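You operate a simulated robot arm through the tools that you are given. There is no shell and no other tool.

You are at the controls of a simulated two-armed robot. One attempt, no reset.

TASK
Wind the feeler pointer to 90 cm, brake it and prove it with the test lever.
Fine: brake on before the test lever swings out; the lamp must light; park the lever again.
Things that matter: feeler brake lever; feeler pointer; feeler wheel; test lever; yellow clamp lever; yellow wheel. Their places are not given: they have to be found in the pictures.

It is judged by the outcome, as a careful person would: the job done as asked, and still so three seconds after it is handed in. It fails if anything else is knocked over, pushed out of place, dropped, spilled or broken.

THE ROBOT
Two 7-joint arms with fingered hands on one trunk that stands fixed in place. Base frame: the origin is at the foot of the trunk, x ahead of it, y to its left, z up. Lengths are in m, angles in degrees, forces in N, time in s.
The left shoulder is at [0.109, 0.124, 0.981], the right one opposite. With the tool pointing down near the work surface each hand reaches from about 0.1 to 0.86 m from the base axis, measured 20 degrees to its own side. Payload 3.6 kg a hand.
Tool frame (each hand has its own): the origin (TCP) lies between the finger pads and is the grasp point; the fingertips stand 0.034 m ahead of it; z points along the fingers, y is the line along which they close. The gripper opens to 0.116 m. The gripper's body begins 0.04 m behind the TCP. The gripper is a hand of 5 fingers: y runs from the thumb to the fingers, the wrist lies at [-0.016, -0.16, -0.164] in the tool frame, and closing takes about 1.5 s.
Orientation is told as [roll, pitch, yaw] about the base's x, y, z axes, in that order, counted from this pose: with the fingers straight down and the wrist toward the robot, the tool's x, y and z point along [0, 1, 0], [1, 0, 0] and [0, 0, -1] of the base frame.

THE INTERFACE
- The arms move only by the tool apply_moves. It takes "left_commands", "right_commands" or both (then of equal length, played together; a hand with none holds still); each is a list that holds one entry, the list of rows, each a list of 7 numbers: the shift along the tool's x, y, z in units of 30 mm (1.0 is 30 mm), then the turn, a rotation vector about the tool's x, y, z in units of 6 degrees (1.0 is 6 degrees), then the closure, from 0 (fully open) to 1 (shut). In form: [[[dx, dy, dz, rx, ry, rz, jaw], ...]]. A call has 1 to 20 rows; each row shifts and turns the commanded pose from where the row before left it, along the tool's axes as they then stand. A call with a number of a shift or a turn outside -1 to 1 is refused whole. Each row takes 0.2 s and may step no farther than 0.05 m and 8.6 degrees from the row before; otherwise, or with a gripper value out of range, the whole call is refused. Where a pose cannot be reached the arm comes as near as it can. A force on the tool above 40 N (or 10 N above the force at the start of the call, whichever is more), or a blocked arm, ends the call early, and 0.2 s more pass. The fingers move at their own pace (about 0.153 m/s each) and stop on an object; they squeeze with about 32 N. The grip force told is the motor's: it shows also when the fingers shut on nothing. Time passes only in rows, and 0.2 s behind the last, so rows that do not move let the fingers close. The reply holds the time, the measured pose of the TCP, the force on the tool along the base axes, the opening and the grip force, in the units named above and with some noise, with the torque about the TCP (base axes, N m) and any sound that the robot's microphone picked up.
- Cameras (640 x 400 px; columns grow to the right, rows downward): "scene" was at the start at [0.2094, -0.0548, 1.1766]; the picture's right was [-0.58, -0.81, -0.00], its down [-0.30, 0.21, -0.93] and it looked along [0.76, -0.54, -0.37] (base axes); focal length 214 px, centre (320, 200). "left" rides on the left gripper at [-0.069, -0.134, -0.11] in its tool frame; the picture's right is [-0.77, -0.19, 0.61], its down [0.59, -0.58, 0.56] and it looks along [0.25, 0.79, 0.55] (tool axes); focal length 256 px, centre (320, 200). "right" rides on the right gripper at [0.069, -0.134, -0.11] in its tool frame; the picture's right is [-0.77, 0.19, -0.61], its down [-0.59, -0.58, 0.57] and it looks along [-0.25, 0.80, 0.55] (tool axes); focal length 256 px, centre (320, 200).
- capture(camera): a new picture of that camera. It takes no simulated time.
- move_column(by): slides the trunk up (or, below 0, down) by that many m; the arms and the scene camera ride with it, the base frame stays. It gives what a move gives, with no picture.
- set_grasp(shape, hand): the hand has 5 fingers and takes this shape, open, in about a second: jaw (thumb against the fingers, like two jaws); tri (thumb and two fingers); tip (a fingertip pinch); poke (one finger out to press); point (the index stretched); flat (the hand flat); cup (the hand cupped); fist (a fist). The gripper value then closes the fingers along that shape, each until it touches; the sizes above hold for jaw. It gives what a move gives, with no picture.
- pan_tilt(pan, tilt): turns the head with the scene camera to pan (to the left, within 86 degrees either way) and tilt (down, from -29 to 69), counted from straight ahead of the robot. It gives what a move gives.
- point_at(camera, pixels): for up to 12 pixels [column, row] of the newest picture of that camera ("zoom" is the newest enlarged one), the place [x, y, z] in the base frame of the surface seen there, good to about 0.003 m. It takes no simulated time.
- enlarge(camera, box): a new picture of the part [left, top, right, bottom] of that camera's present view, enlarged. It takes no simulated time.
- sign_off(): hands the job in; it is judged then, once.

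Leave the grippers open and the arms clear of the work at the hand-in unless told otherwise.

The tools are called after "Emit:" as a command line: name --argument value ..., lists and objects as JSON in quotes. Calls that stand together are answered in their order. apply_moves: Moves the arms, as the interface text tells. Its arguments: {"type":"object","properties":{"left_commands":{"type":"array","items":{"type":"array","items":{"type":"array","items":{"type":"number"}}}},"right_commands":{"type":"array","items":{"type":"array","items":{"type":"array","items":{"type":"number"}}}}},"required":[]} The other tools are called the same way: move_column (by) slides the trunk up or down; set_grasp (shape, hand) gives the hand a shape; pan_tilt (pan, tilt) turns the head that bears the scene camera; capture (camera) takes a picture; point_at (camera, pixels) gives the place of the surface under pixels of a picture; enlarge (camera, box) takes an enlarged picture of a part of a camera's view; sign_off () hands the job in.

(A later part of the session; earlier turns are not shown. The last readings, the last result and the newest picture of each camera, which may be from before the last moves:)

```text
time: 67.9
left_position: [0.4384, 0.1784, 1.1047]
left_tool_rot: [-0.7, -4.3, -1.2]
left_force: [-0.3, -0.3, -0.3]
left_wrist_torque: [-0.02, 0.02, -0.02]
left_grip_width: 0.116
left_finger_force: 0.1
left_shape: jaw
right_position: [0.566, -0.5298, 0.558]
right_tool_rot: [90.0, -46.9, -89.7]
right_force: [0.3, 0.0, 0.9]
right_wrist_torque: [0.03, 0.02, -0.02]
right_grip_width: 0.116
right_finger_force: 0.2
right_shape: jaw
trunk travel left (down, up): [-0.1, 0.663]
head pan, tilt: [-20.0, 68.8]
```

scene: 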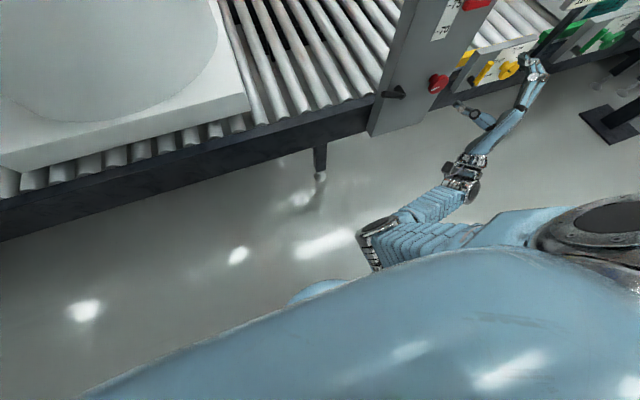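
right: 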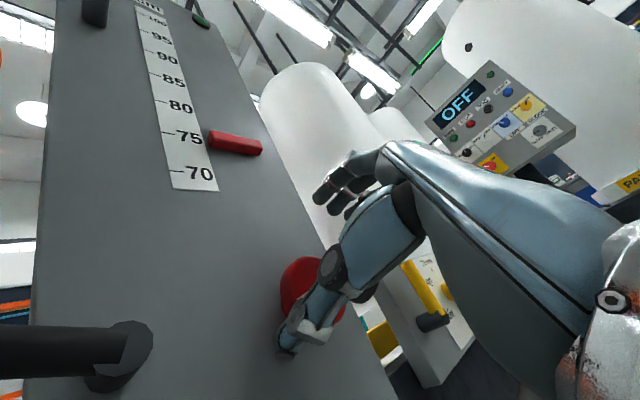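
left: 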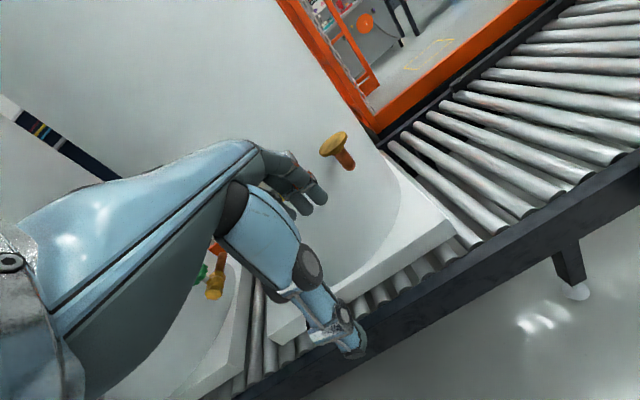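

Stable now at x=0.566 with no sway, so the low trunk was the problem. I'll turn the head back to the panel and advance slowly to x≈0.602.

Emit:
apply_moves --right_commands '[[[0, 0, 0.3, 0, 0, 0, 0], [0, 0, 0.3, 0, 0, 0, 0], [0, 0, 0.3, 0, 0, 0, 0], [0, 0, 0.3, 0, 0, 0, 0], [0, 0, 0, 0, 0, 0, 0], [0, 0, 0, 0, 0, 0, 0], [0, 0, 0, 0, 0, 0, 0], [0, 0, 0, 0, 0, 0, 0], [0, 0, 0, 0, 0, 0, 0]]]'

Emit:
pan_tilt --pan -42 --tilt 28

Emit:
capture --camera "scene"

Emit:
enlarge --camera "scene" --box '[300, 190, 460, 310]'

```text
time: 69.9
left_position: [0.438, 0.1785, 1.1052]
left_tool_rot: [-0.7, -4.3, -1.3]
left_force: [0.0, 0.1, 0.2]
left_wrist_torque: [0.01, 0.03, 0.04]
left_grip_width: 0.116
left_finger_force: 0.1
left_shape: jaw
right_position: [0.6014, -0.5298, 0.5588]
right_tool_rot: [90.2, -46.9, -89.8]
right_force: [-0.5, 0.2, -0.4]
right_wrist_torque: [-0.02, -0.05, -0.01]
right_grip_width: 0.1158
right_finger_force: 0.0
right_shape: jaw
trunk travel left (down, up): [-0.1, 0.663]
head pan, tilt: [-20.0, 68.8]
```

```text
time: 71.0
left_position: [0.4394, 0.1785, 1.1056]
left_tool_rot: [-0.6, -4.4, -1.1]
left_force: [-0.9, 0.0, -0.1]
left_wrist_torque: [-0.02, 0.03, 0.03]
left_grip_width: 0.1159
left_finger_force: 0.1
left_shape: jaw
right_position: [0.6021, -0.5291, 0.5561]
right_tool_rot: [90.2, -46.9, -89.8]
right_force: [-0.1, -1.0, 0.2]
right_wrist_torque: [0.01, 0.03, -0.03]
right_grip_width: 0.1161
right_finger_force: 0.1
right_shape: jaw
trunk travel left (down, up): [-0.1, 0.663]
head pan, tilt: [-42.0, 28.0]
```

```text
taken
```

scene: 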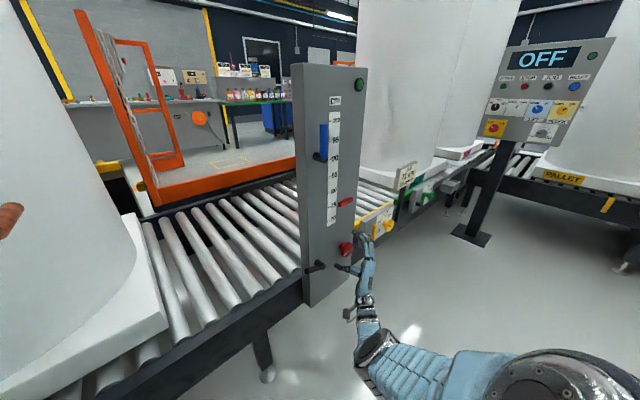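

```text
3.33 times, centred on (380, 250) of scene
```

zoom: 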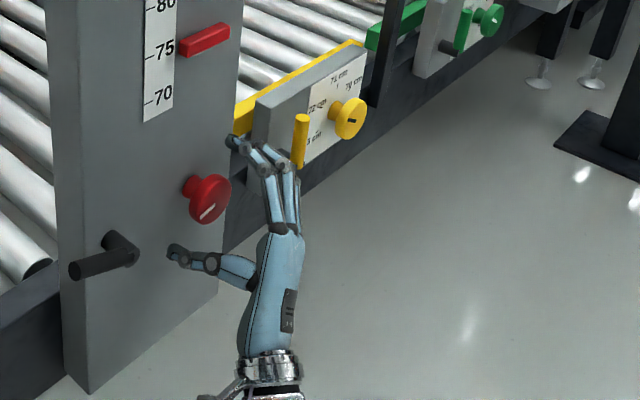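

Completely steady. I'll move in 6 mm more and close on the wheel.

Emit:
apply_moves --right_commands '[[[0, 0, 0.2, 0, 0, 0, 0], [0, 0, 0, 0, 0, 0, 0.3], [0, 0, 0, 0, 0, 0, 0.5], [0, 0, 0, 0, 0, 0, 0.6], [0, 0, 0, 0, 0, 0, 0.7], [0, 0, 0, 0, 0, 0, 0.8], [0, 0, 0, 0, 0, 0, 0.8]]]'

Emit:
enlarge --camera "scene" --box '[300, 190, 460, 310]'

Emit:
capture --camera "right"

```text
time: 72.6
left_position: [0.4419, 0.1781, 1.1059]
left_tool_rot: [-0.6, -4.3, -1.2]
left_force: [0.0, -1.6, -0.8]
left_wrist_torque: [0.01, -0.01, 0.05]
left_grip_width: 0.116
left_finger_force: 0.1
left_shape: jaw
right_position: [0.6118, -0.5281, 0.5527]
right_tool_rot: [89.7, -46.9, -89.1]
right_force: [-8.2, 28.8, -15.7]
right_wrist_torque: [-0.18, 0.28, 0.45]
right_grip_width: 0.0465
right_finger_force: 31.7
right_shape: jaw
trunk travel left (down, up): [-0.1, 0.663]
head pan, tilt: [-42.0, 28.0]
```

```text
3.33 times, centred on (380, 250) of scene
```

zoom: 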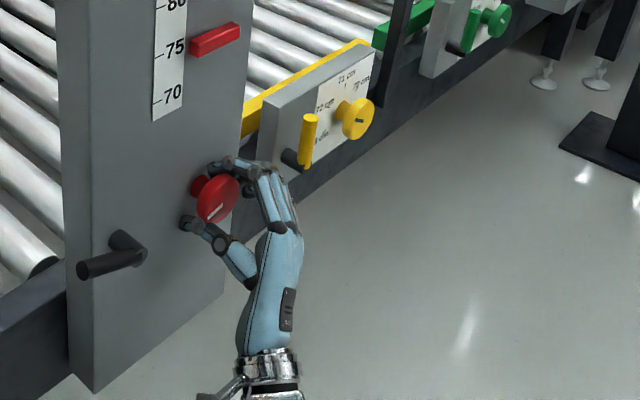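

```text
taken
```

right: 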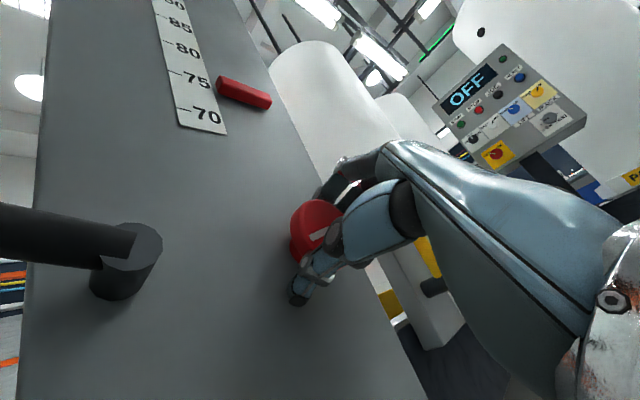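

Gripped at 46 mm width, but with a 33 N sideways load along −y of the tool, meaning the thumb is pressing harder than the fingers. I'll shift the hand about 4 mm that way to balance the grip.

Emit:
apply_moves --right_commands '[[[0, -0.07, 0, 0, 0, 0, 0.85], [0, -0.07, 0, 0, 0, 0, 0.9], [0, 0, 0, 0, 0, 0, 1]]]'

Emit:
enlarge --camera "scene" --box '[320, 220, 400, 280]'

```text
time: 73.4
left_position: [0.4421, 0.179, 1.1067]
left_tool_rot: [-0.7, -4.3, -1.1]
left_force: [-0.8, 0.5, -0.7]
left_wrist_torque: [-0.02, -0.03, -0.02]
left_grip_width: 0.1161
left_finger_force: 0.1
left_shape: jaw
right_position: [0.6114, -0.5271, 0.5532]
right_tool_rot: [90.0, -47.1, -89.6]
right_force: [-0.3, 22.2, -4.6]
right_wrist_torque: [-0.15, 0.3, 0.47]
right_grip_width: 0.0467
right_finger_force: 32.3
right_shape: jaw
trunk travel left (down, up): [-0.1, 0.663]
head pan, tilt: [-42.0, 28.0]
```

```text
6.67 times, centred on (360, 250) of scene
```

zoom: 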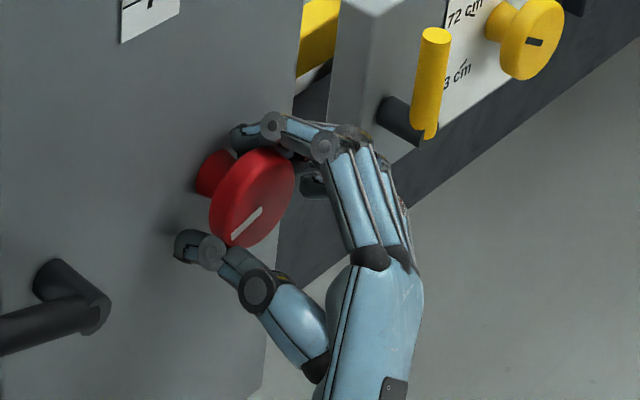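

The thumb is under the wheel and the fingers are over it, with a 22 N load remaining toward +y. I'll ease 3 mm toward +y and try a small 12° clockwise turn.

Emit:
apply_moves --right_commands '[[[0.08, -0.07, 0, 0, 0, 0, 1], [0, 0, 0, 0, 0, 0.5, 1], [0, 0, 0, 0, 0, 0.5, 1], [0, 0, 0, 0, 0, 0.5, 1], [0, 0, 0, 0, 0, 0.5, 1]]]'

Emit:
enlarge --camera "scene" --box '[320, 220, 400, 280]'

Emit:
enlarge --camera "scene" --box '[310, 180, 390, 240]'

```text
time: 74.6
left_position: [0.4434, 0.1797, 1.1052]
left_tool_rot: [-0.7, -4.2, -1.3]
left_force: [0.5, 0.4, -0.2]
left_wrist_torque: [0.0, -0.03, 0.04]
left_grip_width: 0.116
left_finger_force: 0.1
left_shape: jaw
right_position: [0.6116, -0.5252, 0.5523]
right_tool_rot: [90.0, -35.0, -89.8]
right_force: [5.8, 4.1, 0.7]
right_wrist_torque: [-0.07, 0.07, 0.2]
right_grip_width: 0.046
right_finger_force: 31.5
right_shape: jaw
trunk travel left (down, up): [-0.1, 0.663]
head pan, tilt: [-42.0, 28.0]
```

```text
6.67 times, centred on (360, 250) of scene
```

zoom: 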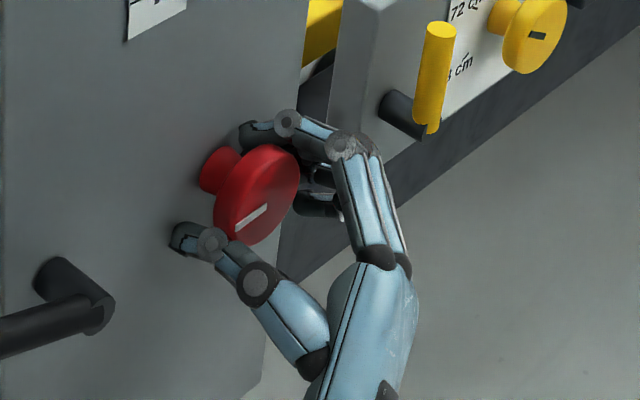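

```text
6.67 times, centred on (350, 210) of scene
```

zoom: 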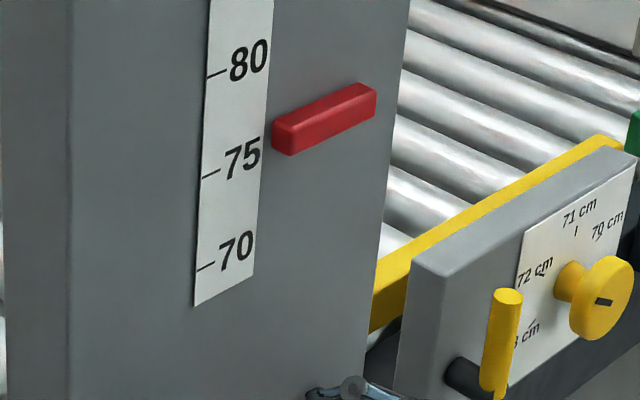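

The wheel turned clockwise with my hand and the pointer rose by about 0.7 cm for 12°, so clockwise raises it at roughly 18° per cm and 90 cm needs around 270° in all. I'll go on clockwise to a roll of about 67°.

Emit:
apply_moves --right_commands '[[[0, 0, 0, 0, 0, 0.5, 1], [0, 0, 0, 0, 0, 0.5, 1], [0, 0, 0, 0, 0, 0.5, 1], [0, 0, 0, 0, 0, 0.5, 1]]]'

Emit:
enlarge --camera "scene" --box '[310, 180, 390, 240]'

```text
time: 75.6
left_position: [0.4437, 0.1784, 1.1051]
left_tool_rot: [-1.1, -4.7, -1.8]
left_force: [0.8, 0.1, -0.8]
left_wrist_torque: [0.01, 0.0, 0.01]
left_grip_width: 0.116
left_finger_force: 0.0
left_shape: jaw
right_position: [0.6113, -0.5227, 0.5548]
right_tool_rot: [90.1, -23.0, -89.7]
right_force: [7.2, 4.0, 0.8]
right_wrist_torque: [-0.05, 0.05, 0.2]
right_grip_width: 0.0456
right_finger_force: 32.2
right_shape: jaw
trunk travel left (down, up): [-0.1, 0.663]
head pan, tilt: [-42.0, 28.0]
```

```text
6.67 times, centred on (350, 210) of scene
```

zoom: 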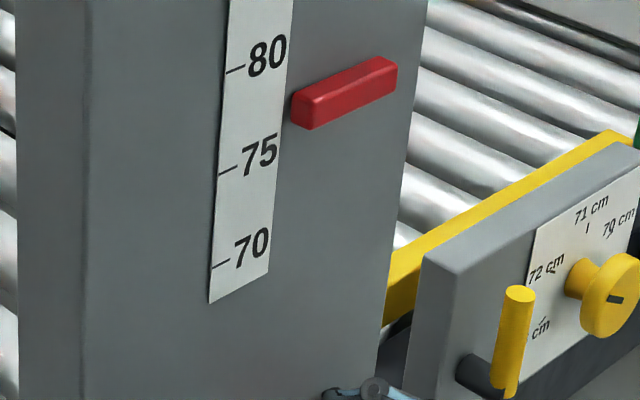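

The pointer is now near 76.7. The body just begins to sway at this roll, so I'll keep rolls below about 65°. Next I'll open the hand around the wheel, roll back about 36°, and check that the wheel and pointer stay put.

Emit:
apply_moves --right_commands '[[[0, 0, 0, 0, 0, 0, 0.6], [0, 0, 0, 0, 0, 0, 0.4], [0, 0, 0, 0, 0, 0, 0.2], [0, 0, 0, 0, 0, 0, 0.15], [0, 0, 0, 0, 0, -1, 0.15], [0, 0, 0, 0, 0, -1, 0.15], [0, 0, 0, 0, 0, -1, 0.15], [0, 0, 0, 0, 0, -1, 0.15], [0, 0, 0, 0, 0, -1, 0.15], [0, 0, 0, 0, 0, -1, 0.15], [0, 0, 0, 0, 0, 0, 0.15]]]'

Emit:
enlarge --camera "scene" --box '[310, 180, 410, 280]'

```text
time: 78.0
left_position: [0.4403, 0.1771, 1.1051]
left_tool_rot: [-0.6, -4.2, -1.2]
left_force: [0.0, 0.7, 0.0]
left_wrist_torque: [-0.01, 0.02, -0.06]
left_grip_width: 0.1159
left_finger_force: 0.0
left_shape: jaw
right_position: [0.5972, -0.5169, 0.5735]
right_tool_rot: [90.1, -58.9, -89.8]
right_force: [0.3, -0.7, 0.2]
right_wrist_torque: [-0.01, -0.02, 0.03]
right_grip_width: 0.0985
right_finger_force: 0.0
right_shape: jaw
right hand out of reach, approached as far as the arm can: row 9, 10
trunk travel left (down, up): [-0.1, 0.663]
head pan, tilt: [-42.0, 28.0]
```

```text
4.00 times, centred on (360, 230) of scene
```

zoom: 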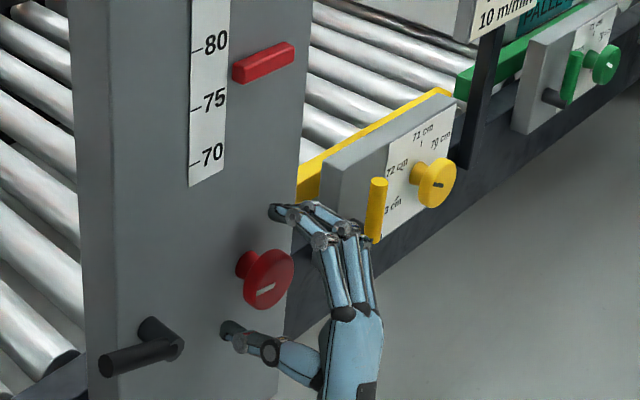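

The pointer stayed at 76.7 after release. At roll 31° this trunk height is out of reach, and at the high end the elbow sways the body, so the window is narrow. A higher trunk with larger rolls, wrist to the left and above, should have more room. I'll back off and raise the trunk by 0.08 m to test that.

Emit:
apply_moves --right_commands '[[[0, 0, -0.8, 0, 0, 0, 0.1], [0, 0, -0.8, 0, 0, 0, 0], [0, 0, -0.8, 0, 0, 0, 0], [0, 0, -0.8, 0, 0, 1, 0], [0, 0, 0, 0, 0, 1, 0], [0, 0, 0, 0, 0, 1, 0], [0, 0, 0, 0, 0, 1, 0], [0, 0, 0, 0, 0, 1, 0], [0, 0, 0, 0, 0, 0, 0]]]'

Emit:
move_column --by 0.08

```text
time: 80.0
left_position: [0.4382, 0.1775, 1.1056]
left_tool_rot: [-0.6, -4.3, -1.2]
left_force: [-0.5, 0.6, -0.3]
left_wrist_torque: [0.0, 0.02, -0.02]
left_grip_width: 0.116
left_finger_force: 0.1
left_shape: jaw
right_position: [0.5006, -0.5183, 0.5732]
right_tool_rot: [90.1, -28.9, -89.9]
right_force: [-0.5, -0.4, -0.5]
right_wrist_torque: [-0.01, 0.0, -0.01]
right_grip_width: 0.1159
right_finger_force: 0.1
right_shape: jaw
trunk travel left (down, up): [-0.1, 0.663]
head pan, tilt: [-42.0, 28.0]
```

```text
time: 81.2
left_position: [0.4413, 0.1778, 1.1856]
left_tool_rot: [-0.6, -4.4, -1.2]
left_force: [0.8, 0.4, -0.6]
left_wrist_torque: [0.0, 0.02, -0.01]
left_grip_width: 0.1161
left_finger_force: 0.1
left_shape: jaw
right_position: [0.5008, -0.5159, 0.6534]
right_tool_rot: [90.0, -29.1, -89.8]
right_force: [-0.5, -1.0, -0.3]
right_wrist_torque: [0.04, -0.04, -0.01]
right_grip_width: 0.1158
right_finger_force: 0.2
right_shape: jaw
trunk travel left (down, up): [-0.18, 0.583]
head pan, tilt: [-42.0, 28.0]
```

The trunk is up and the hand is at roll 61°, 15 cm off the panel. I'll roll onward in small steps and watch the left hand for sway.

Emit:
apply_moves --right_commands '[[[0, 0, 0, 0, 0, 0.7, 0], [0, 0, 0, 0, 0, 0.7, 0], [0, 0, 0, 0, 0, 0.7, 0], [0, 0, 0, 0, 0, 0, 0]]]'

Emit:
apply_moves --right_commands '[[[0, 0, 0, 0, 0, 0.7, 0], [0, 0, 0, 0, 0, 0.7, 0], [0, 0, 0, 0, 0, 0, 0]]]'

Emit:
apply_moves --right_commands '[[[0, 0, 0, 0, 0, 0.7, 0], [0, 0, 0, 0, 0, 0.7, 0], [0, 0, 0, 0, 0, 0, 0]]]'

```text
time: 82.2
left_position: [0.4396, 0.1777, 1.186]
left_tool_rot: [-0.7, -4.4, -1.1]
left_force: [0.9, 0.6, 0.8]
left_wrist_torque: [-0.01, 0.01, 0.01]
left_grip_width: 0.1158
left_finger_force: 0.0
left_shape: jaw
right_position: [0.5009, -0.5171, 0.6537]
right_tool_rot: [90.0, -16.3, -89.8]
right_force: [-0.2, 0.7, -0.4]
right_wrist_torque: [-0.02, 0.0, -0.01]
right_grip_width: 0.1161
right_finger_force: 0.1
right_shape: jaw
trunk travel left (down, up): [-0.18, 0.583]
head pan, tilt: [-42.0, 28.0]
```

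```text
time: 83.0
left_position: [0.4379, 0.178, 1.1854]
left_tool_rot: [-0.6, -4.3, -1.1]
left_force: [-0.3, 0.1, 0.0]
left_wrist_torque: [-0.01, -0.02, 0.0]
left_grip_width: 0.1158
left_finger_force: 0.0
left_shape: jaw
right_position: [0.5002, -0.5167, 0.6538]
right_tool_rot: [90.1, -7.9, -89.7]
right_force: [0.1, 0.3, -0.2]
right_wrist_torque: [-0.01, -0.03, -0.02]
right_grip_width: 0.1159
right_finger_force: 0.1
right_shape: jaw
trunk travel left (down, up): [-0.18, 0.583]
head pan, tilt: [-42.0, 28.0]
```

```text
time: 83.8
left_position: [0.4399, 0.1779, 1.1864]
left_tool_rot: [-0.7, -4.3, -1.2]
left_force: [-0.3, 0.0, 0.9]
left_wrist_torque: [0.0, -0.02, -0.03]
left_grip_width: 0.1158
left_finger_force: 0.1
left_shape: jaw
right_position: [0.5004, -0.5153, 0.6535]
right_tool_rot: [90.0, 0.5, -89.9]
right_force: [-0.8, 0.7, -0.5]
right_wrist_torque: [0.03, -0.01, -0.02]
right_grip_width: 0.1159
right_finger_force: 0.0
right_shape: jaw
trunk travel left (down, up): [-0.18, 0.583]
head pan, tilt: [-42.0, 28.0]
```

Roll 90° works with no sway. I'll continue to find the upper limit.

Emit:
apply_moves --right_commands '[[[0, 0, 0, 0, 0, 0.8, 0], [0, 0, 0, 0, 0, 0.8, 0], [0, 0, 0, 0, 0, 0.8, 0], [0, 0, 0, 0, 0, 0, 0]]]'

Emit:
apply_moves --right_commands '[[[0, 0, 0, 0, 0, 0.8, 0], [0, 0, 0, 0, 0, 0.8, 0], [0, 0, 0, 0, 0, 0.8, 0], [0, 0, 0, 0, 0, 0, 0]]]'

Emit:
apply_moves --right_commands '[[[0, 0, 0, 0, 0, 0.8, 0], [0, 0, 0, 0, 0, 0.8, 0], [0, 0, 0, 0, 0, 0.8, 0], [0, 0, 0, 0, 0, 0, 0]]]'

Emit:
capture --camera "scene"

```text
time: 84.8
left_position: [0.44, 0.1772, 1.1856]
left_tool_rot: [-0.8, -4.4, -1.1]
left_force: [0.3, 0.6, -0.3]
left_wrist_torque: [0.0, 0.02, 0.01]
left_grip_width: 0.1157
left_finger_force: 0.1
left_shape: jaw
right_position: [0.501, -0.5177, 0.6536]
right_tool_rot: [90.2, 15.0, -89.8]
right_force: [-0.2, -0.1, 1.0]
right_wrist_torque: [0.0, -0.02, 0.0]
right_grip_width: 0.116
right_finger_force: 0.1
right_shape: jaw
trunk travel left (down, up): [-0.18, 0.583]
head pan, tilt: [-42.0, 28.0]
```

```text
time: 85.8
left_position: [0.4397, 0.1776, 1.1857]
left_tool_rot: [-0.6, -4.4, -1.2]
left_force: [-0.2, 0.6, -0.6]
left_wrist_torque: [-0.04, -0.02, 0.01]
left_grip_width: 0.1159
left_finger_force: 0.1
left_shape: jaw
right_position: [0.5014, -0.5173, 0.6531]
right_tool_rot: [90.0, 29.4, -89.8]
right_force: [0.3, 0.1, -0.5]
right_wrist_torque: [0.0, -0.02, -0.05]
right_grip_width: 0.1162
right_finger_force: 0.1
right_shape: jaw
trunk travel left (down, up): [-0.18, 0.583]
head pan, tilt: [-42.0, 28.0]
```

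```text
time: 86.8
left_position: [0.4381, 0.1784, 1.185]
left_tool_rot: [-0.7, -4.2, -1.2]
left_force: [-0.1, 0.7, -0.9]
left_wrist_torque: [0.01, 0.0, 0.01]
left_grip_width: 0.1158
left_finger_force: 0.0
left_shape: jaw
right_position: [0.5022, -0.5177, 0.6543]
right_tool_rot: [90.1, 43.8, -89.9]
right_force: [0.5, -0.6, -0.3]
right_wrist_torque: [-0.01, 0.02, -0.03]
right_grip_width: 0.1157
right_finger_force: 0.0
right_shape: jaw
trunk travel left (down, up): [-0.18, 0.583]
head pan, tilt: [-42.0, 28.0]
```

```text
taken
```

scene: 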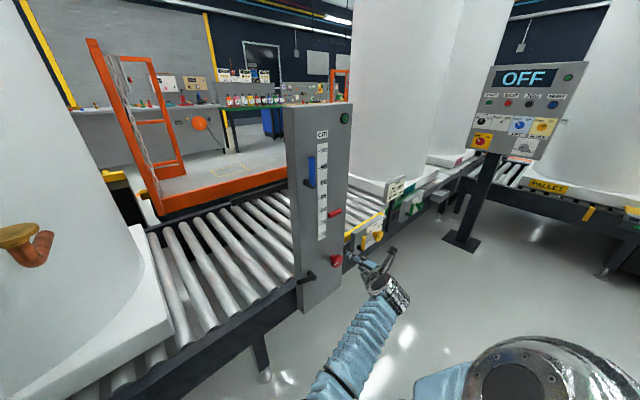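

Roll 134° still tracks perfectly, so this is a much wider window. I'll go a bit further to see how far it extends.

Emit:
apply_moves --right_commands '[[[0, 0, 0, 0, 0, 0.8, 0], [0, 0, 0, 0, 0, 0.8, 0], [0, 0, 0, 0, 0, 0.8, 0], [0, 0, 0, 0, 0, 0, 0]]]'

Emit:
apply_moves --right_commands '[[[0, 0, 0, 0, 0, 0.8, 0], [0, 0, 0, 0, 0, 0.8, 0], [0, 0, 0, 0, 0, 0.8, 0], [0, 0, 0, 0, 0, 0, 0]]]'

Emit:
apply_moves --right_commands '[[[0, 0, 0, 0, 0, 0.8, 0], [0, 0, 0, 0, 0, 0.8, 0], [0, 0, 0, 0, 0, 0.8, 0], [0, 0, 0, 0, 0, 0, 0]]]'

```text
time: 87.8
left_position: [0.4397, 0.1786, 1.1852]
left_tool_rot: [-0.6, -4.3, -1.2]
left_force: [0.8, -0.5, 0.7]
left_wrist_torque: [-0.03, -0.04, 0.01]
left_grip_width: 0.1159
left_finger_force: 0.0
left_shape: jaw
right_position: [0.501, -0.5169, 0.653]
right_tool_rot: [90.1, 58.0, -89.8]
right_force: [0.2, 0.5, -0.1]
right_wrist_torque: [-0.01, -0.04, -0.01]
right_grip_width: 0.1159
right_finger_force: 0.1
right_shape: jaw
trunk travel left (down, up): [-0.18, 0.583]
head pan, tilt: [-42.0, 28.0]
```

```text
time: 88.8
left_position: [0.4384, 0.1768, 1.1855]
left_tool_rot: [-0.6, -4.3, -1.2]
left_force: [0.3, 0.2, -0.1]
left_wrist_torque: [0.0, 0.0, -0.02]
left_grip_width: 0.1161
left_finger_force: 0.1
left_shape: jaw
right_position: [0.5012, -0.5173, 0.6539]
right_tool_rot: [90.2, 72.6, -89.7]
right_force: [0.0, -0.5, 0.1]
right_wrist_torque: [0.03, -0.03, -0.01]
right_grip_width: 0.1157
right_finger_force: 0.0
right_shape: jaw
trunk travel left (down, up): [-0.18, 0.583]
head pan, tilt: [-42.0, 28.0]
```

```text
time: 89.8
left_position: [0.4401, 0.1775, 1.1854]
left_tool_rot: [-0.6, -4.3, -1.2]
left_force: [-0.6, 0.2, -0.3]
left_wrist_torque: [0.0, 0.01, 0.01]
left_grip_width: 0.1161
left_finger_force: 0.1
left_shape: jaw
right_position: [0.5005, -0.5172, 0.6536]
right_tool_rot: [91.1, 86.9, -88.6]
right_force: [0.3, -0.6, -0.3]
right_wrist_torque: [0.02, 0.01, -0.01]
right_grip_width: 0.116
right_finger_force: 0.0
right_shape: jaw
trunk travel left (down, up): [-0.18, 0.583]
head pan, tilt: [-42.0, 28.0]
```

Even roll 177° works. At this trunk height I have a window of about 75° to 177°, roughly 100° per stroke. I'll roll back to about 75° in free space and move in front of the wheel.

Emit:
apply_moves --right_commands '[[[0, 0, 0, 0, 0, -1, 0], [0, 0, 0, 0, 0, -1, 0], [0, 0, 0, 0, 0, -1, 0], [0, 0, 0, 0, 0, -1, 0], [0, 0, 0, 0, 0, -1, 0], [0, 0, 0, 0, 0, -1, 0], [0, 0, 0, 0, 0, -1, 0], [0, 0, 0, 0, 0, -1, 0], [0, 0, 0, 0, 0, -1, 0], [0, 0, 0, 0, 0, -1, 0], [0, 0, 0, 0, 0, -1, 0], [0, 0, 0, 0, 0, -1, 0], [0, 0, 0, 0, 0, -1, 0], [0, 0, 0, 0, 0, -1, 0], [0, 0, 0, 0, 0, -1, 0], [0, 0, 0, 0, 0, -1, 0], [0, 0, 0, 0, 0, -1, 0], [0, 0, 0, 0, 0, 0, 0]]]'

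```text
time: 93.6
left_position: [0.4396, 0.1788, 1.1864]
left_tool_rot: [-0.6, -4.3, -1.2]
left_force: [-0.3, -0.3, -0.6]
left_wrist_torque: [-0.01, 0.01, 0.0]
left_grip_width: 0.116
left_finger_force: 0.2
left_shape: jaw
right_position: [0.5008, -0.518, 0.654]
right_tool_rot: [90.0, -15.3, -89.7]
right_force: [0.0, 1.3, 0.8]
right_wrist_torque: [0.0, 0.0, 0.01]
right_grip_width: 0.1161
right_finger_force: 0.0
right_shape: jaw
trunk travel left (down, up): [-0.18, 0.583]
head pan, tilt: [-42.0, 28.0]
```

Roll is about 75°. I'll move down and centre in front of the wheel at x≈0.54.

Emit:
apply_moves --right_commands '[[[-0.825, -0.157, 0, 0, 0, 0, 0], [-0.825, -0.157, 0, 0, 0, 0, 0], [-0.825, -0.157, 0, 0, 0, 0, 0], [-0.825, -0.157, 0, 0, 0, 0, 0], [0, 0, 0.67, 0, 0, 0, 0], [0, 0, 0.67, 0, 0, 0, 0], [0, 0, 0, 0, 0, 0, 0]]]'

Emit:
capture --camera "right"

Emit:
enlarge --camera "scene" --box '[290, 180, 410, 300]'

```text
time: 95.2
left_position: [0.438, 0.1779, 1.1856]
left_tool_rot: [-0.7, -4.2, -1.1]
left_force: [0.7, 0.6, -0.3]
left_wrist_torque: [-0.01, 0.0, 0.03]
left_grip_width: 0.1158
left_finger_force: 0.0
left_shape: jaw
right_position: [0.5409, -0.5231, 0.5528]
right_tool_rot: [89.9, -15.2, -89.9]
right_force: [0.5, 0.0, -0.6]
right_wrist_torque: [0.0, -0.01, -0.01]
right_grip_width: 0.1159
right_finger_force: 0.1
right_shape: jaw
trunk travel left (down, up): [-0.18, 0.583]
head pan, tilt: [-42.0, 28.0]
```

```text
taken
```

right: 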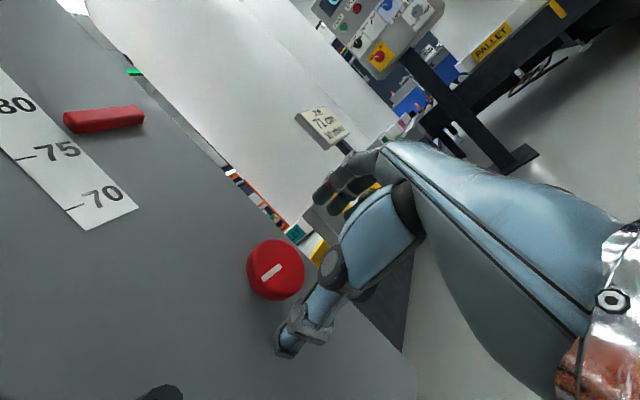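

```text
3.33 times, centred on (350, 240) of scene
```

zoom: 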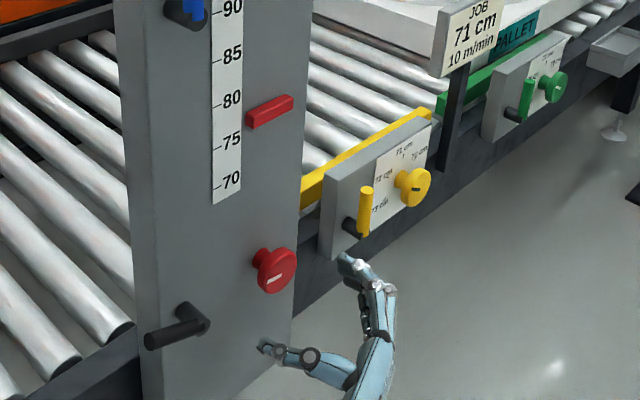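

I'll re-measure the wheel's centre from this view before moving in.

Emit:
point_at --camera "right" --pixels '[[276, 269], [250, 271], [302, 266], [275, 243], [273, 297], [103, 118], [25, 157], [80, 207]]'

```text
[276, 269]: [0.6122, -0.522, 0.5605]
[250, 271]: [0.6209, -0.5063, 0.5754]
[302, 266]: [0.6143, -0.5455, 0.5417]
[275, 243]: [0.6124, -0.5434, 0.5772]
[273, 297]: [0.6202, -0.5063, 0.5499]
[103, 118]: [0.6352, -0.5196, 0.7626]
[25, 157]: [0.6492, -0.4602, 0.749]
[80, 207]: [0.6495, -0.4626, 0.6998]
```

The wheel centre averages (−0.526, 0.557). I'll make a small correction, advance to x≈0.608, hold, and check stability.

Emit:
apply_moves --right_commands '[[[0.1, 0.13, 0.3, 0, 0, 0, 0], [0, 0, 0.5, 0, 0, 0, 0], [0, 0, 0.5, 0, 0, 0, 0], [0, 0, 0.5, 0, 0, 0, 0], [0, 0, 0.43, 0, 0, 0, 0], [0, 0, 0, 0, 0, 0, 0], [0, 0, 0, 0, 0, 0, 0], [0, 0, 0, 0, 0, 0, 0]]]'

Emit:
enlarge --camera "scene" --box '[300, 220, 380, 300]'

```text
time: 97.0
left_position: [0.44, 0.1782, 1.1842]
left_tool_rot: [-0.5, -4.4, -1.2]
left_force: [-0.1, -0.2, -0.8]
left_wrist_torque: [-0.03, 0.05, -0.05]
left_grip_width: 0.1158
left_finger_force: 0.0
left_shape: jaw
right_position: [0.6046, -0.5257, 0.5624]
right_tool_rot: [90.1, -15.2, -89.9]
right_force: [-0.3, 0.1, 0.8]
right_wrist_torque: [-0.02, 0.04, 0.02]
right_grip_width: 0.1158
right_finger_force: 0.1
right_shape: jaw
right hand out of reach, approached as far as the arm can: row 5
trunk travel left (down, up): [-0.18, 0.583]
head pan, tilt: [-42.0, 28.0]
```

```text
5.00 times, centred on (340, 260) of scene
```

zoom: 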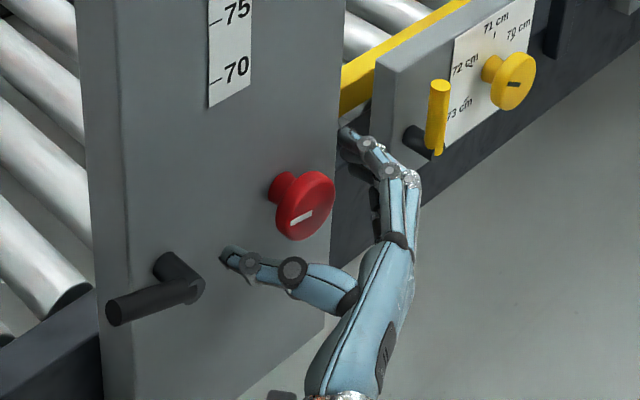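

Just slightly out of reach at 75°. I'll roll to 81° and close on the wheel.

Emit:
apply_moves --right_commands '[[[0, 0, 0, 0, 0, 1, 0], [0, 0, 0, 0, 0, 0, 0.2], [0, 0, 0, 0, 0, 0, 0.4], [0, 0, 0, 0, 0, 0, 0.5], [0, 0, 0, 0, 0, 0, 0.6], [0, 0, 0, 0, 0, 0, 0.7], [0, 0, 0, 0, 0, 0, 0.8], [0, 0, 0, 0, 0, 0, 0.8]]]'

Emit:
enlarge --camera "scene" --box '[300, 220, 380, 300]'

```text
time: 98.8
left_position: [0.4408, 0.1793, 1.185]
left_tool_rot: [-0.8, -4.3, -1.1]
left_force: [-0.6, 0.0, 0.5]
left_wrist_torque: [0.0, 0.03, -0.02]
left_grip_width: 0.1161
left_finger_force: 0.1
left_shape: jaw
right_position: [0.6068, -0.5242, 0.5623]
right_tool_rot: [90.0, -9.2, -89.5]
right_force: [9.1, 15.3, -1.0]
right_wrist_torque: [0.06, 0.04, 0.03]
right_grip_width: 0.0544
right_finger_force: 32.2
right_shape: jaw
trunk travel left (down, up): [-0.18, 0.583]
head pan, tilt: [-42.0, 28.0]
```

```text
5.00 times, centred on (340, 260) of scene
```

zoom: 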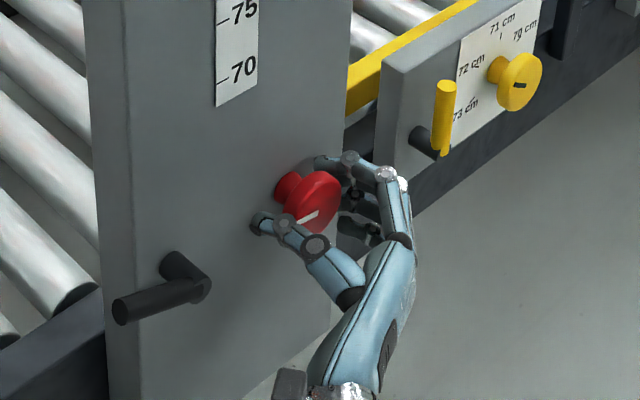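

Gripped well, with moderate force. I'll turn clockwise 24° and check.

Emit:
apply_moves --right_commands '[[[0, 0, 0, 0, 0, 0.8, 1], [0, 0, 0, 0, 0, 0.8, 1], [0, 0, 0, 0, 0, 0.8, 1], [0, 0, 0, 0, 0, 0.8, 1], [0, 0, 0, 0, 0, 0.8, 1]]]'

Emit:
enlarge --camera "scene" --box '[290, 180, 390, 300]'

```text
time: 100.0
left_position: [0.4409, 0.1793, 1.1856]
left_tool_rot: [-0.7, -4.3, -1.3]
left_force: [-0.1, 0.2, 0.8]
left_wrist_torque: [-0.03, 0.01, 0.03]
left_grip_width: 0.1159
left_finger_force: 0.1
left_shape: jaw
right_position: [0.6055, -0.5255, 0.5647]
right_tool_rot: [90.1, 14.9, -89.5]
right_force: [12.8, 10.8, 5.6]
right_wrist_torque: [-0.04, -0.02, 0.01]
right_grip_width: 0.0541
right_finger_force: 32.3
right_shape: jaw
trunk travel left (down, up): [-0.18, 0.583]
head pan, tilt: [-42.0, 28.0]
```

```text
3.33 times, centred on (340, 240) of scene
```

zoom: 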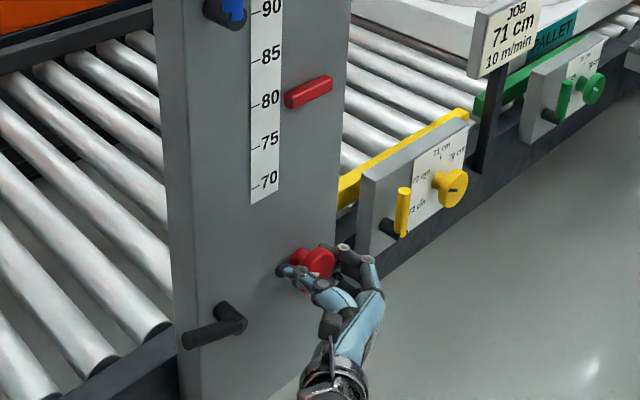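

The pointer is at about 79 and rising smoothly. I'll turn another 38°.

Emit:
apply_moves --right_commands '[[[0, 0, 0, 0, 0, 0.8, 1], [0, 0, 0, 0, 0, 0.8, 1], [0, 0, 0, 0, 0, 0.8, 1], [0, 0, 0, 0, 0, 0.8, 1], [0, 0, 0, 0, 0, 0.8, 1], [0, 0, 0, 0, 0, 0.8, 1], [0, 0, 0, 0, 0, 0.8, 1], [0, 0, 0, 0, 0, 0.8, 1]]]'

Emit:
enlarge --camera "scene" --box '[290, 130, 390, 300]'

```text
time: 101.8
left_position: [0.4398, 0.1786, 1.1853]
left_tool_rot: [-0.7, -4.3, -1.2]
left_force: [-0.1, 0.0, 0.5]
left_wrist_torque: [-0.02, -0.04, 0.02]
left_grip_width: 0.1161
left_finger_force: 0.1
left_shape: jaw
right_position: [0.6055, -0.5272, 0.5647]
right_tool_rot: [90.6, 53.0, -89.4]
right_force: [22.2, -7.0, 15.8]
right_wrist_torque: [-0.14, -0.21, -0.07]
right_grip_width: 0.0546
right_finger_force: 32.0
right_shape: jaw
trunk travel left (down, up): [-0.18, 0.583]
head pan, tilt: [-42.0, 28.0]
```

```text
2.35 times, centred on (340, 215) of scene
```

zoom: 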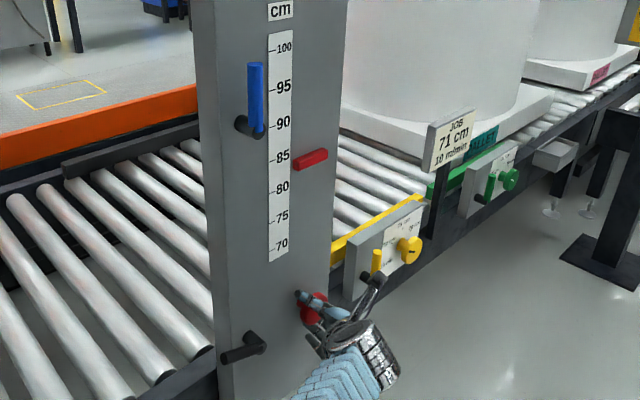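

The pointer is near 83.5. I'll measure it accurately with point_at before continuing.

Emit:
enlarge --camera "scene" --box '[300, 170, 360, 220]'

Emit:
point_at --camera "zoom" --pixels '[[250, 200], [330, 200], [300, 180], [300, 220]]'

```text
8.00 times, centred on (330, 195) of scene
```

zoom: 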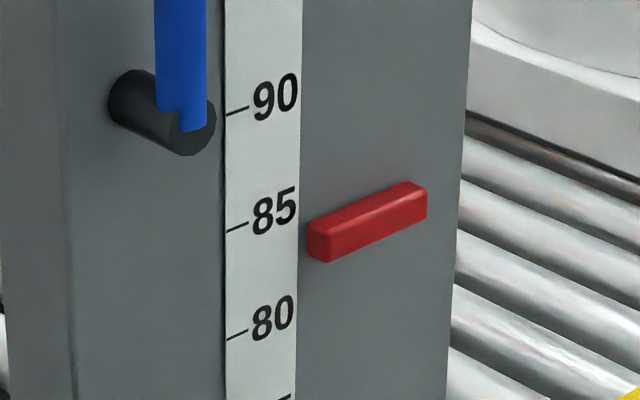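

```text
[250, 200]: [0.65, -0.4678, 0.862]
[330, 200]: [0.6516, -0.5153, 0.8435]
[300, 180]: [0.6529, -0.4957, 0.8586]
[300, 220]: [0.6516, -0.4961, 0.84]
```

I'll probe the pointer's front face along its top and bottom edges in this same zoom.

Emit:
point_at --camera "zoom" --pixels '[[345, 235], [345, 253], [345, 244], [380, 229], [410, 215], [320, 245], [240, 226], [238, 335], [238, 110], [360, 215], [395, 200]]'

```text
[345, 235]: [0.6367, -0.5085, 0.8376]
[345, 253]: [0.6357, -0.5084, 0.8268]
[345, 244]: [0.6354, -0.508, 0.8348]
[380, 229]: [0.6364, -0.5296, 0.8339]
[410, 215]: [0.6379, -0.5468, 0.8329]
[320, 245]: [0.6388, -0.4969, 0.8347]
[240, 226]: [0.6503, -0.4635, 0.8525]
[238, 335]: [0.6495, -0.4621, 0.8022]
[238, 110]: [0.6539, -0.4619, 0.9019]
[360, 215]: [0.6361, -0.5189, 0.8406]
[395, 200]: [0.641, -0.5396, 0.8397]
```

The pointer's centre is about 83.1 cm, so the wheel gives roughly 1 cm per 10°. About 68° remain. I'll turn on to a roll of about 172°, easing the grip load slightly as I go.

Emit:
apply_moves --right_commands '[[[0.08, -0.06, 0.1, 0, 0, 0.6, 1], [0, 0, 0, 0, 0, 0.8, 1], [0, 0, 0, 0, 0, 0.8, 1], [0, 0, 0, 0, 0, 0.8, 1], [0, 0, 0, 0, 0, 0.8, 1], [0, 0, 0, 0, 0, 0.8, 1], [0, 0, 0, 0, 0, 0, 1]]]'

Emit:
enlarge --camera "scene" --box '[300, 160, 360, 210]'

```text
time: 103.4
left_position: [0.4382, 0.1772, 1.1854]
left_tool_rot: [-0.5, -4.4, -1.2]
left_force: [-0.1, 0.1, -0.1]
left_wrist_torque: [0.0, 0.0, 0.0]
left_grip_width: 0.1157
left_finger_force: 0.1
left_shape: jaw
right_position: [0.6056, -0.5298, 0.5653]
right_tool_rot: [90.9, 80.7, -89.2]
right_force: [11.2, -16.7, 13.0]
right_wrist_torque: [-0.11, -0.22, -0.18]
right_grip_width: 0.0541
right_finger_force: 32.5
right_shape: jaw
trunk travel left (down, up): [-0.18, 0.583]
head pan, tilt: [-42.0, 28.0]
```

```text
8.00 times, centred on (330, 185) of scene
```

zoom: 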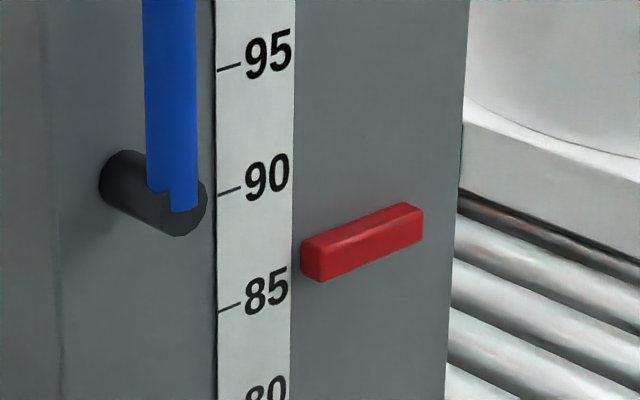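

The pointer is around 86. I'll open the hand, roll back about 72° around the wheel and regrip.

Emit:
apply_moves --right_commands '[[[0, 0, 0, 0, 0, 0, 0.6], [0, 0, 0, 0, 0, 0, 0.4], [0, 0, 0, 0, 0, 0, 0.2], [0, 0, 0, 0, 0, 0, 0.1], [0, 0, 0, 0, 0, -1, 0.1], [0, 0, 0, 0, 0, -1, 0.1], [0, 0, 0, 0, 0, -1, 0.1], [0, 0, 0, 0, 0, -1, 0.1], [0, 0, 0, 0, 0, -1, 0.1], [0, 0, 0, 0, 0, -1, 0.1], [0, 0, 0, 0, 0, -1, 0.1], [0, 0, 0, 0, 0, -1, 0.1], [0, 0, 0, 0, 0, -1, 0.1], [0, 0, 0, 0, 0, -1, 0.1], [0, 0, 0, 0, 0, -1, 0.1], [0, 0, 0, 0, 0, -1, 0.1], [0, 0, 0, 0, 0, 0, 0.1]]]'

Emit:
enlarge --camera "scene" --box '[290, 160, 390, 300]'

Emit:
capture --camera "right"

```text
time: 107.0
left_position: [0.4392, 0.1782, 1.1848]
left_tool_rot: [-0.6, -4.3, -1.2]
left_force: [-0.5, 0.0, 0.0]
left_wrist_torque: [-0.02, 0.03, 0.01]
left_grip_width: 0.1158
left_finger_force: 0.1
left_shape: jaw
right_position: [0.607, -0.5273, 0.5663]
right_tool_rot: [90.1, 8.7, -89.7]
right_force: [-0.3, 0.4, -0.5]
right_wrist_torque: [0.02, 0.01, -0.02]
right_grip_width: 0.1042
right_finger_force: 0.1
right_shape: jaw
trunk travel left (down, up): [-0.18, 0.583]
head pan, tilt: [-42.0, 28.0]
```

```text
2.86 times, centred on (340, 230) of scene
```

zoom: 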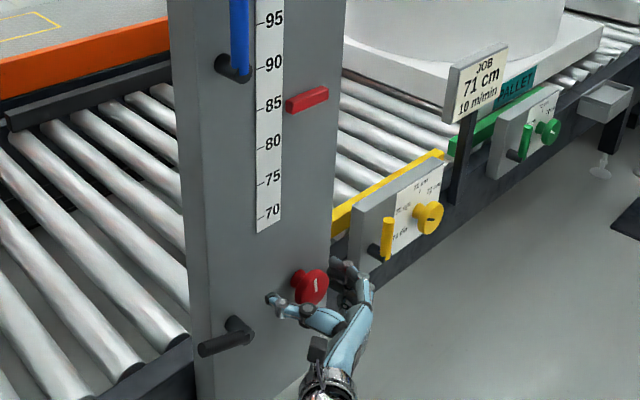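

```text
taken
```

right: 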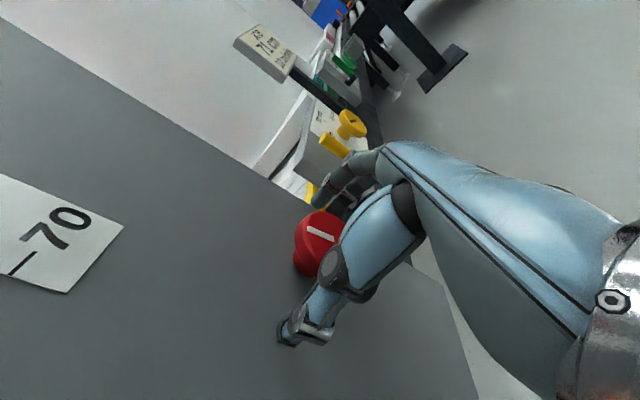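

The pointer held its place after release. I'll lower the hand 6 mm to re-centre, then close again.

Emit:
apply_moves --right_commands '[[[-0.2, 0, 0, 0, 0, 0, 0.2], [0, 0, 0, 0, 0, 0, 0.4], [0, 0, 0, 0, 0, 0, 0.5], [0, 0, 0, 0, 0, 0, 0.6], [0, 0, 0, 0, 0, 0, 0.7], [0, 0, 0, 0, 0, 0, 0.9], [0, 0, 0, 0, 0, 0, 1]]]'

Emit:
enlarge --camera "scene" --box '[300, 160, 360, 210]'

```text
time: 108.6
left_position: [0.4395, 0.1802, 1.1849]
left_tool_rot: [-0.8, -4.3, -1.2]
left_force: [0.0, -0.3, 0.2]
left_wrist_torque: [0.0, 0.02, -0.01]
left_grip_width: 0.116
left_finger_force: 0.0
left_shape: jaw
right_position: [0.6093, -0.523, 0.559]
right_tool_rot: [90.1, 8.8, -89.6]
right_force: [6.2, 22.9, 0.4]
right_wrist_torque: [-0.02, 0.01, 0.19]
right_grip_width: 0.0518
right_finger_force: 31.9
right_shape: jaw
trunk travel left (down, up): [-0.18, 0.583]
head pan, tilt: [-42.0, 28.0]
```

```text
8.00 times, centred on (330, 185) of scene
```

zoom: 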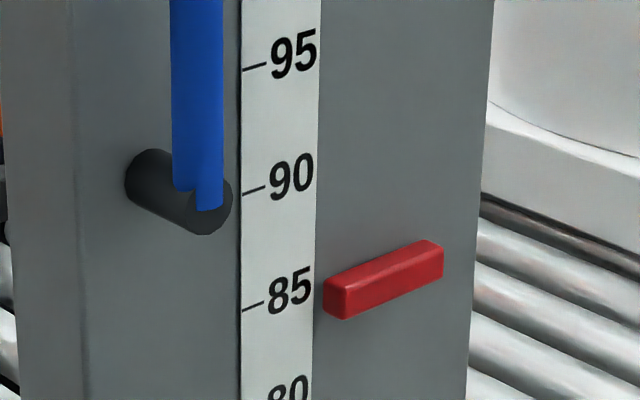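

During the roll-back the wheel dragged back slightly and the pointer now reads about 84. I've regripped at roll 99°, so I'll ease off the side load and turn clockwise 38°.

Emit:
apply_moves --right_commands '[[[0, -0.1, 0, 0, 0, 0.4, 1], [0, 0, 0, 0, 0, 0.8, 1], [0, 0, 0, 0, 0, 0.8, 1], [0, 0, 0, 0, 0, 0.8, 1], [0, 0, 0, 0, 0, 0.8, 1], [0, 0, 0, 0, 0, 0.8, 1], [0, 0, 0, 0, 0, 0.8, 1], [0, 0, 0, 0, 0, 0.8, 1], [0, 0, 0, 0, 0, 0, 1]]]'

Emit:
enlarge --camera "scene" --box '[300, 150, 360, 200]'

```text
time: 110.6
left_position: [0.4384, 0.1799, 1.1861]
left_tool_rot: [-0.8, -4.5, -1.2]
left_force: [0.0, 0.4, 0.2]
left_wrist_torque: [0.02, 0.0, -0.01]
left_grip_width: 0.116
left_finger_force: 0.0
left_shape: jaw
right_position: [0.6082, -0.5234, 0.5632]
right_tool_rot: [90.3, 44.6, -89.5]
right_force: [13.7, 6.3, 14.9]
right_wrist_torque: [-0.11, -0.24, 0.19]
right_grip_width: 0.0513
right_finger_force: 32.5
right_shape: jaw
trunk travel left (down, up): [-0.18, 0.583]
head pan, tilt: [-42.0, 28.0]
```

```text
8.00 times, centred on (330, 175) of scene
```

zoom: 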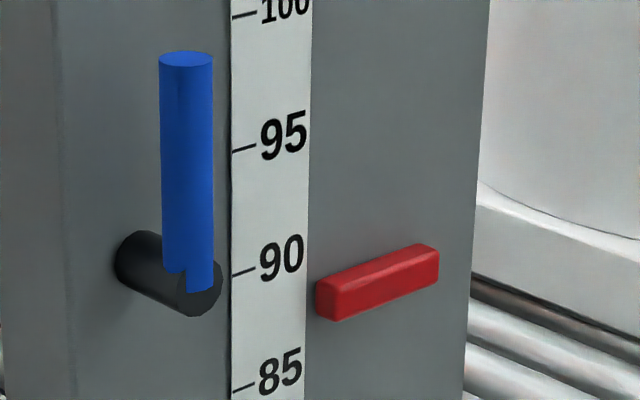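

I'll measure the pointer's height in this zoom together with the tick marks.

Emit:
point_at --camera "zoom" --pixels '[[345, 291], [345, 300], [345, 309], [385, 278], [385, 286], [385, 294], [425, 265], [425, 278], [243, 272], [243, 390], [243, 149], [370, 268]]'

```text
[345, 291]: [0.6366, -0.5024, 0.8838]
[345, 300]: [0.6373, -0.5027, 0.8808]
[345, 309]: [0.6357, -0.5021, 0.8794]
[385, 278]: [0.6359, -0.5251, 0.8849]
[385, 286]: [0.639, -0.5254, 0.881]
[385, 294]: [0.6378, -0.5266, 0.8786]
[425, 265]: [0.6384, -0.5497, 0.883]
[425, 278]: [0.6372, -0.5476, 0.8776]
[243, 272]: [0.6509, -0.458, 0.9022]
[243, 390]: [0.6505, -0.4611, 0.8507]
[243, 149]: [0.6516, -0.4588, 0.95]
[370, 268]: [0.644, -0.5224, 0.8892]
```

The pointer's centre is at about 88.0 cm. I'll turn about 13° more and measure again.

Emit:
apply_moves --right_commands '[[[0, 0, 0, 0, 0, 0.7, 1], [0, 0, 0, 0, 0, 0.7, 1], [0, 0, 0, 0, 0, 0.7, 1], [0, 0, 0, 0, 0, 0, 1]]]'

Emit:
enlarge --camera "scene" --box '[305, 150, 355, 190]'

```text
time: 111.6
left_position: [0.4391, 0.1788, 1.1842]
left_tool_rot: [-0.7, -4.4, -1.2]
left_force: [-0.3, -1.5, 1.1]
left_wrist_torque: [0.03, -0.04, 0.0]
left_grip_width: 0.1159
left_finger_force: 0.0
left_shape: jaw
right_position: [0.6085, -0.5236, 0.5638]
right_tool_rot: [90.9, 57.2, -89.1]
right_force: [18.5, -1.7, 20.7]
right_wrist_torque: [-0.14, -0.29, 0.03]
right_grip_width: 0.0517
right_finger_force: 31.8
right_shape: jaw
trunk travel left (down, up): [-0.18, 0.583]
head pan, tilt: [-42.0, 28.0]
```

```text
10.00 times, centred on (330, 170) of scene
```

zoom: 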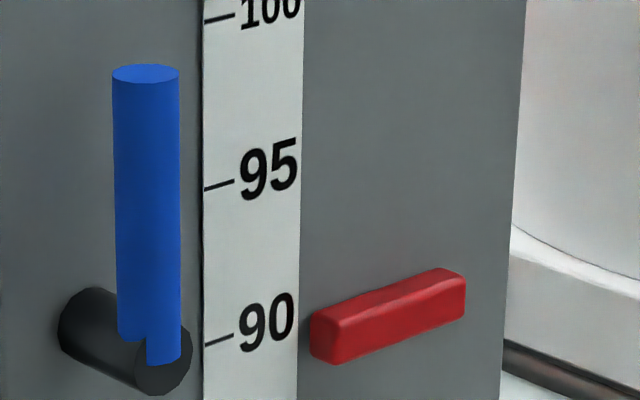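

Emit:
point_at --camera "zoom" --pixels '[[345, 327], [345, 340], [345, 355], [400, 309], [400, 322], [400, 336], [455, 290], [455, 305], [455, 318], [220, 339], [220, 186], [220, 19]]'

```text
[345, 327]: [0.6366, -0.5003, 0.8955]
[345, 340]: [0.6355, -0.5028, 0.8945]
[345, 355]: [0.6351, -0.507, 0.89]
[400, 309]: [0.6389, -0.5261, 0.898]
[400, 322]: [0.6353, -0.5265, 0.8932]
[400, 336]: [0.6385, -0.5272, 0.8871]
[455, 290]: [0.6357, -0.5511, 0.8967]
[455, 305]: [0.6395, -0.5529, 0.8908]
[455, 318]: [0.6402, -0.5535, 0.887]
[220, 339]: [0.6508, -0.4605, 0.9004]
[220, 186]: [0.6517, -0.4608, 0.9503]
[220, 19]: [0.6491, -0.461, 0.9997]
```

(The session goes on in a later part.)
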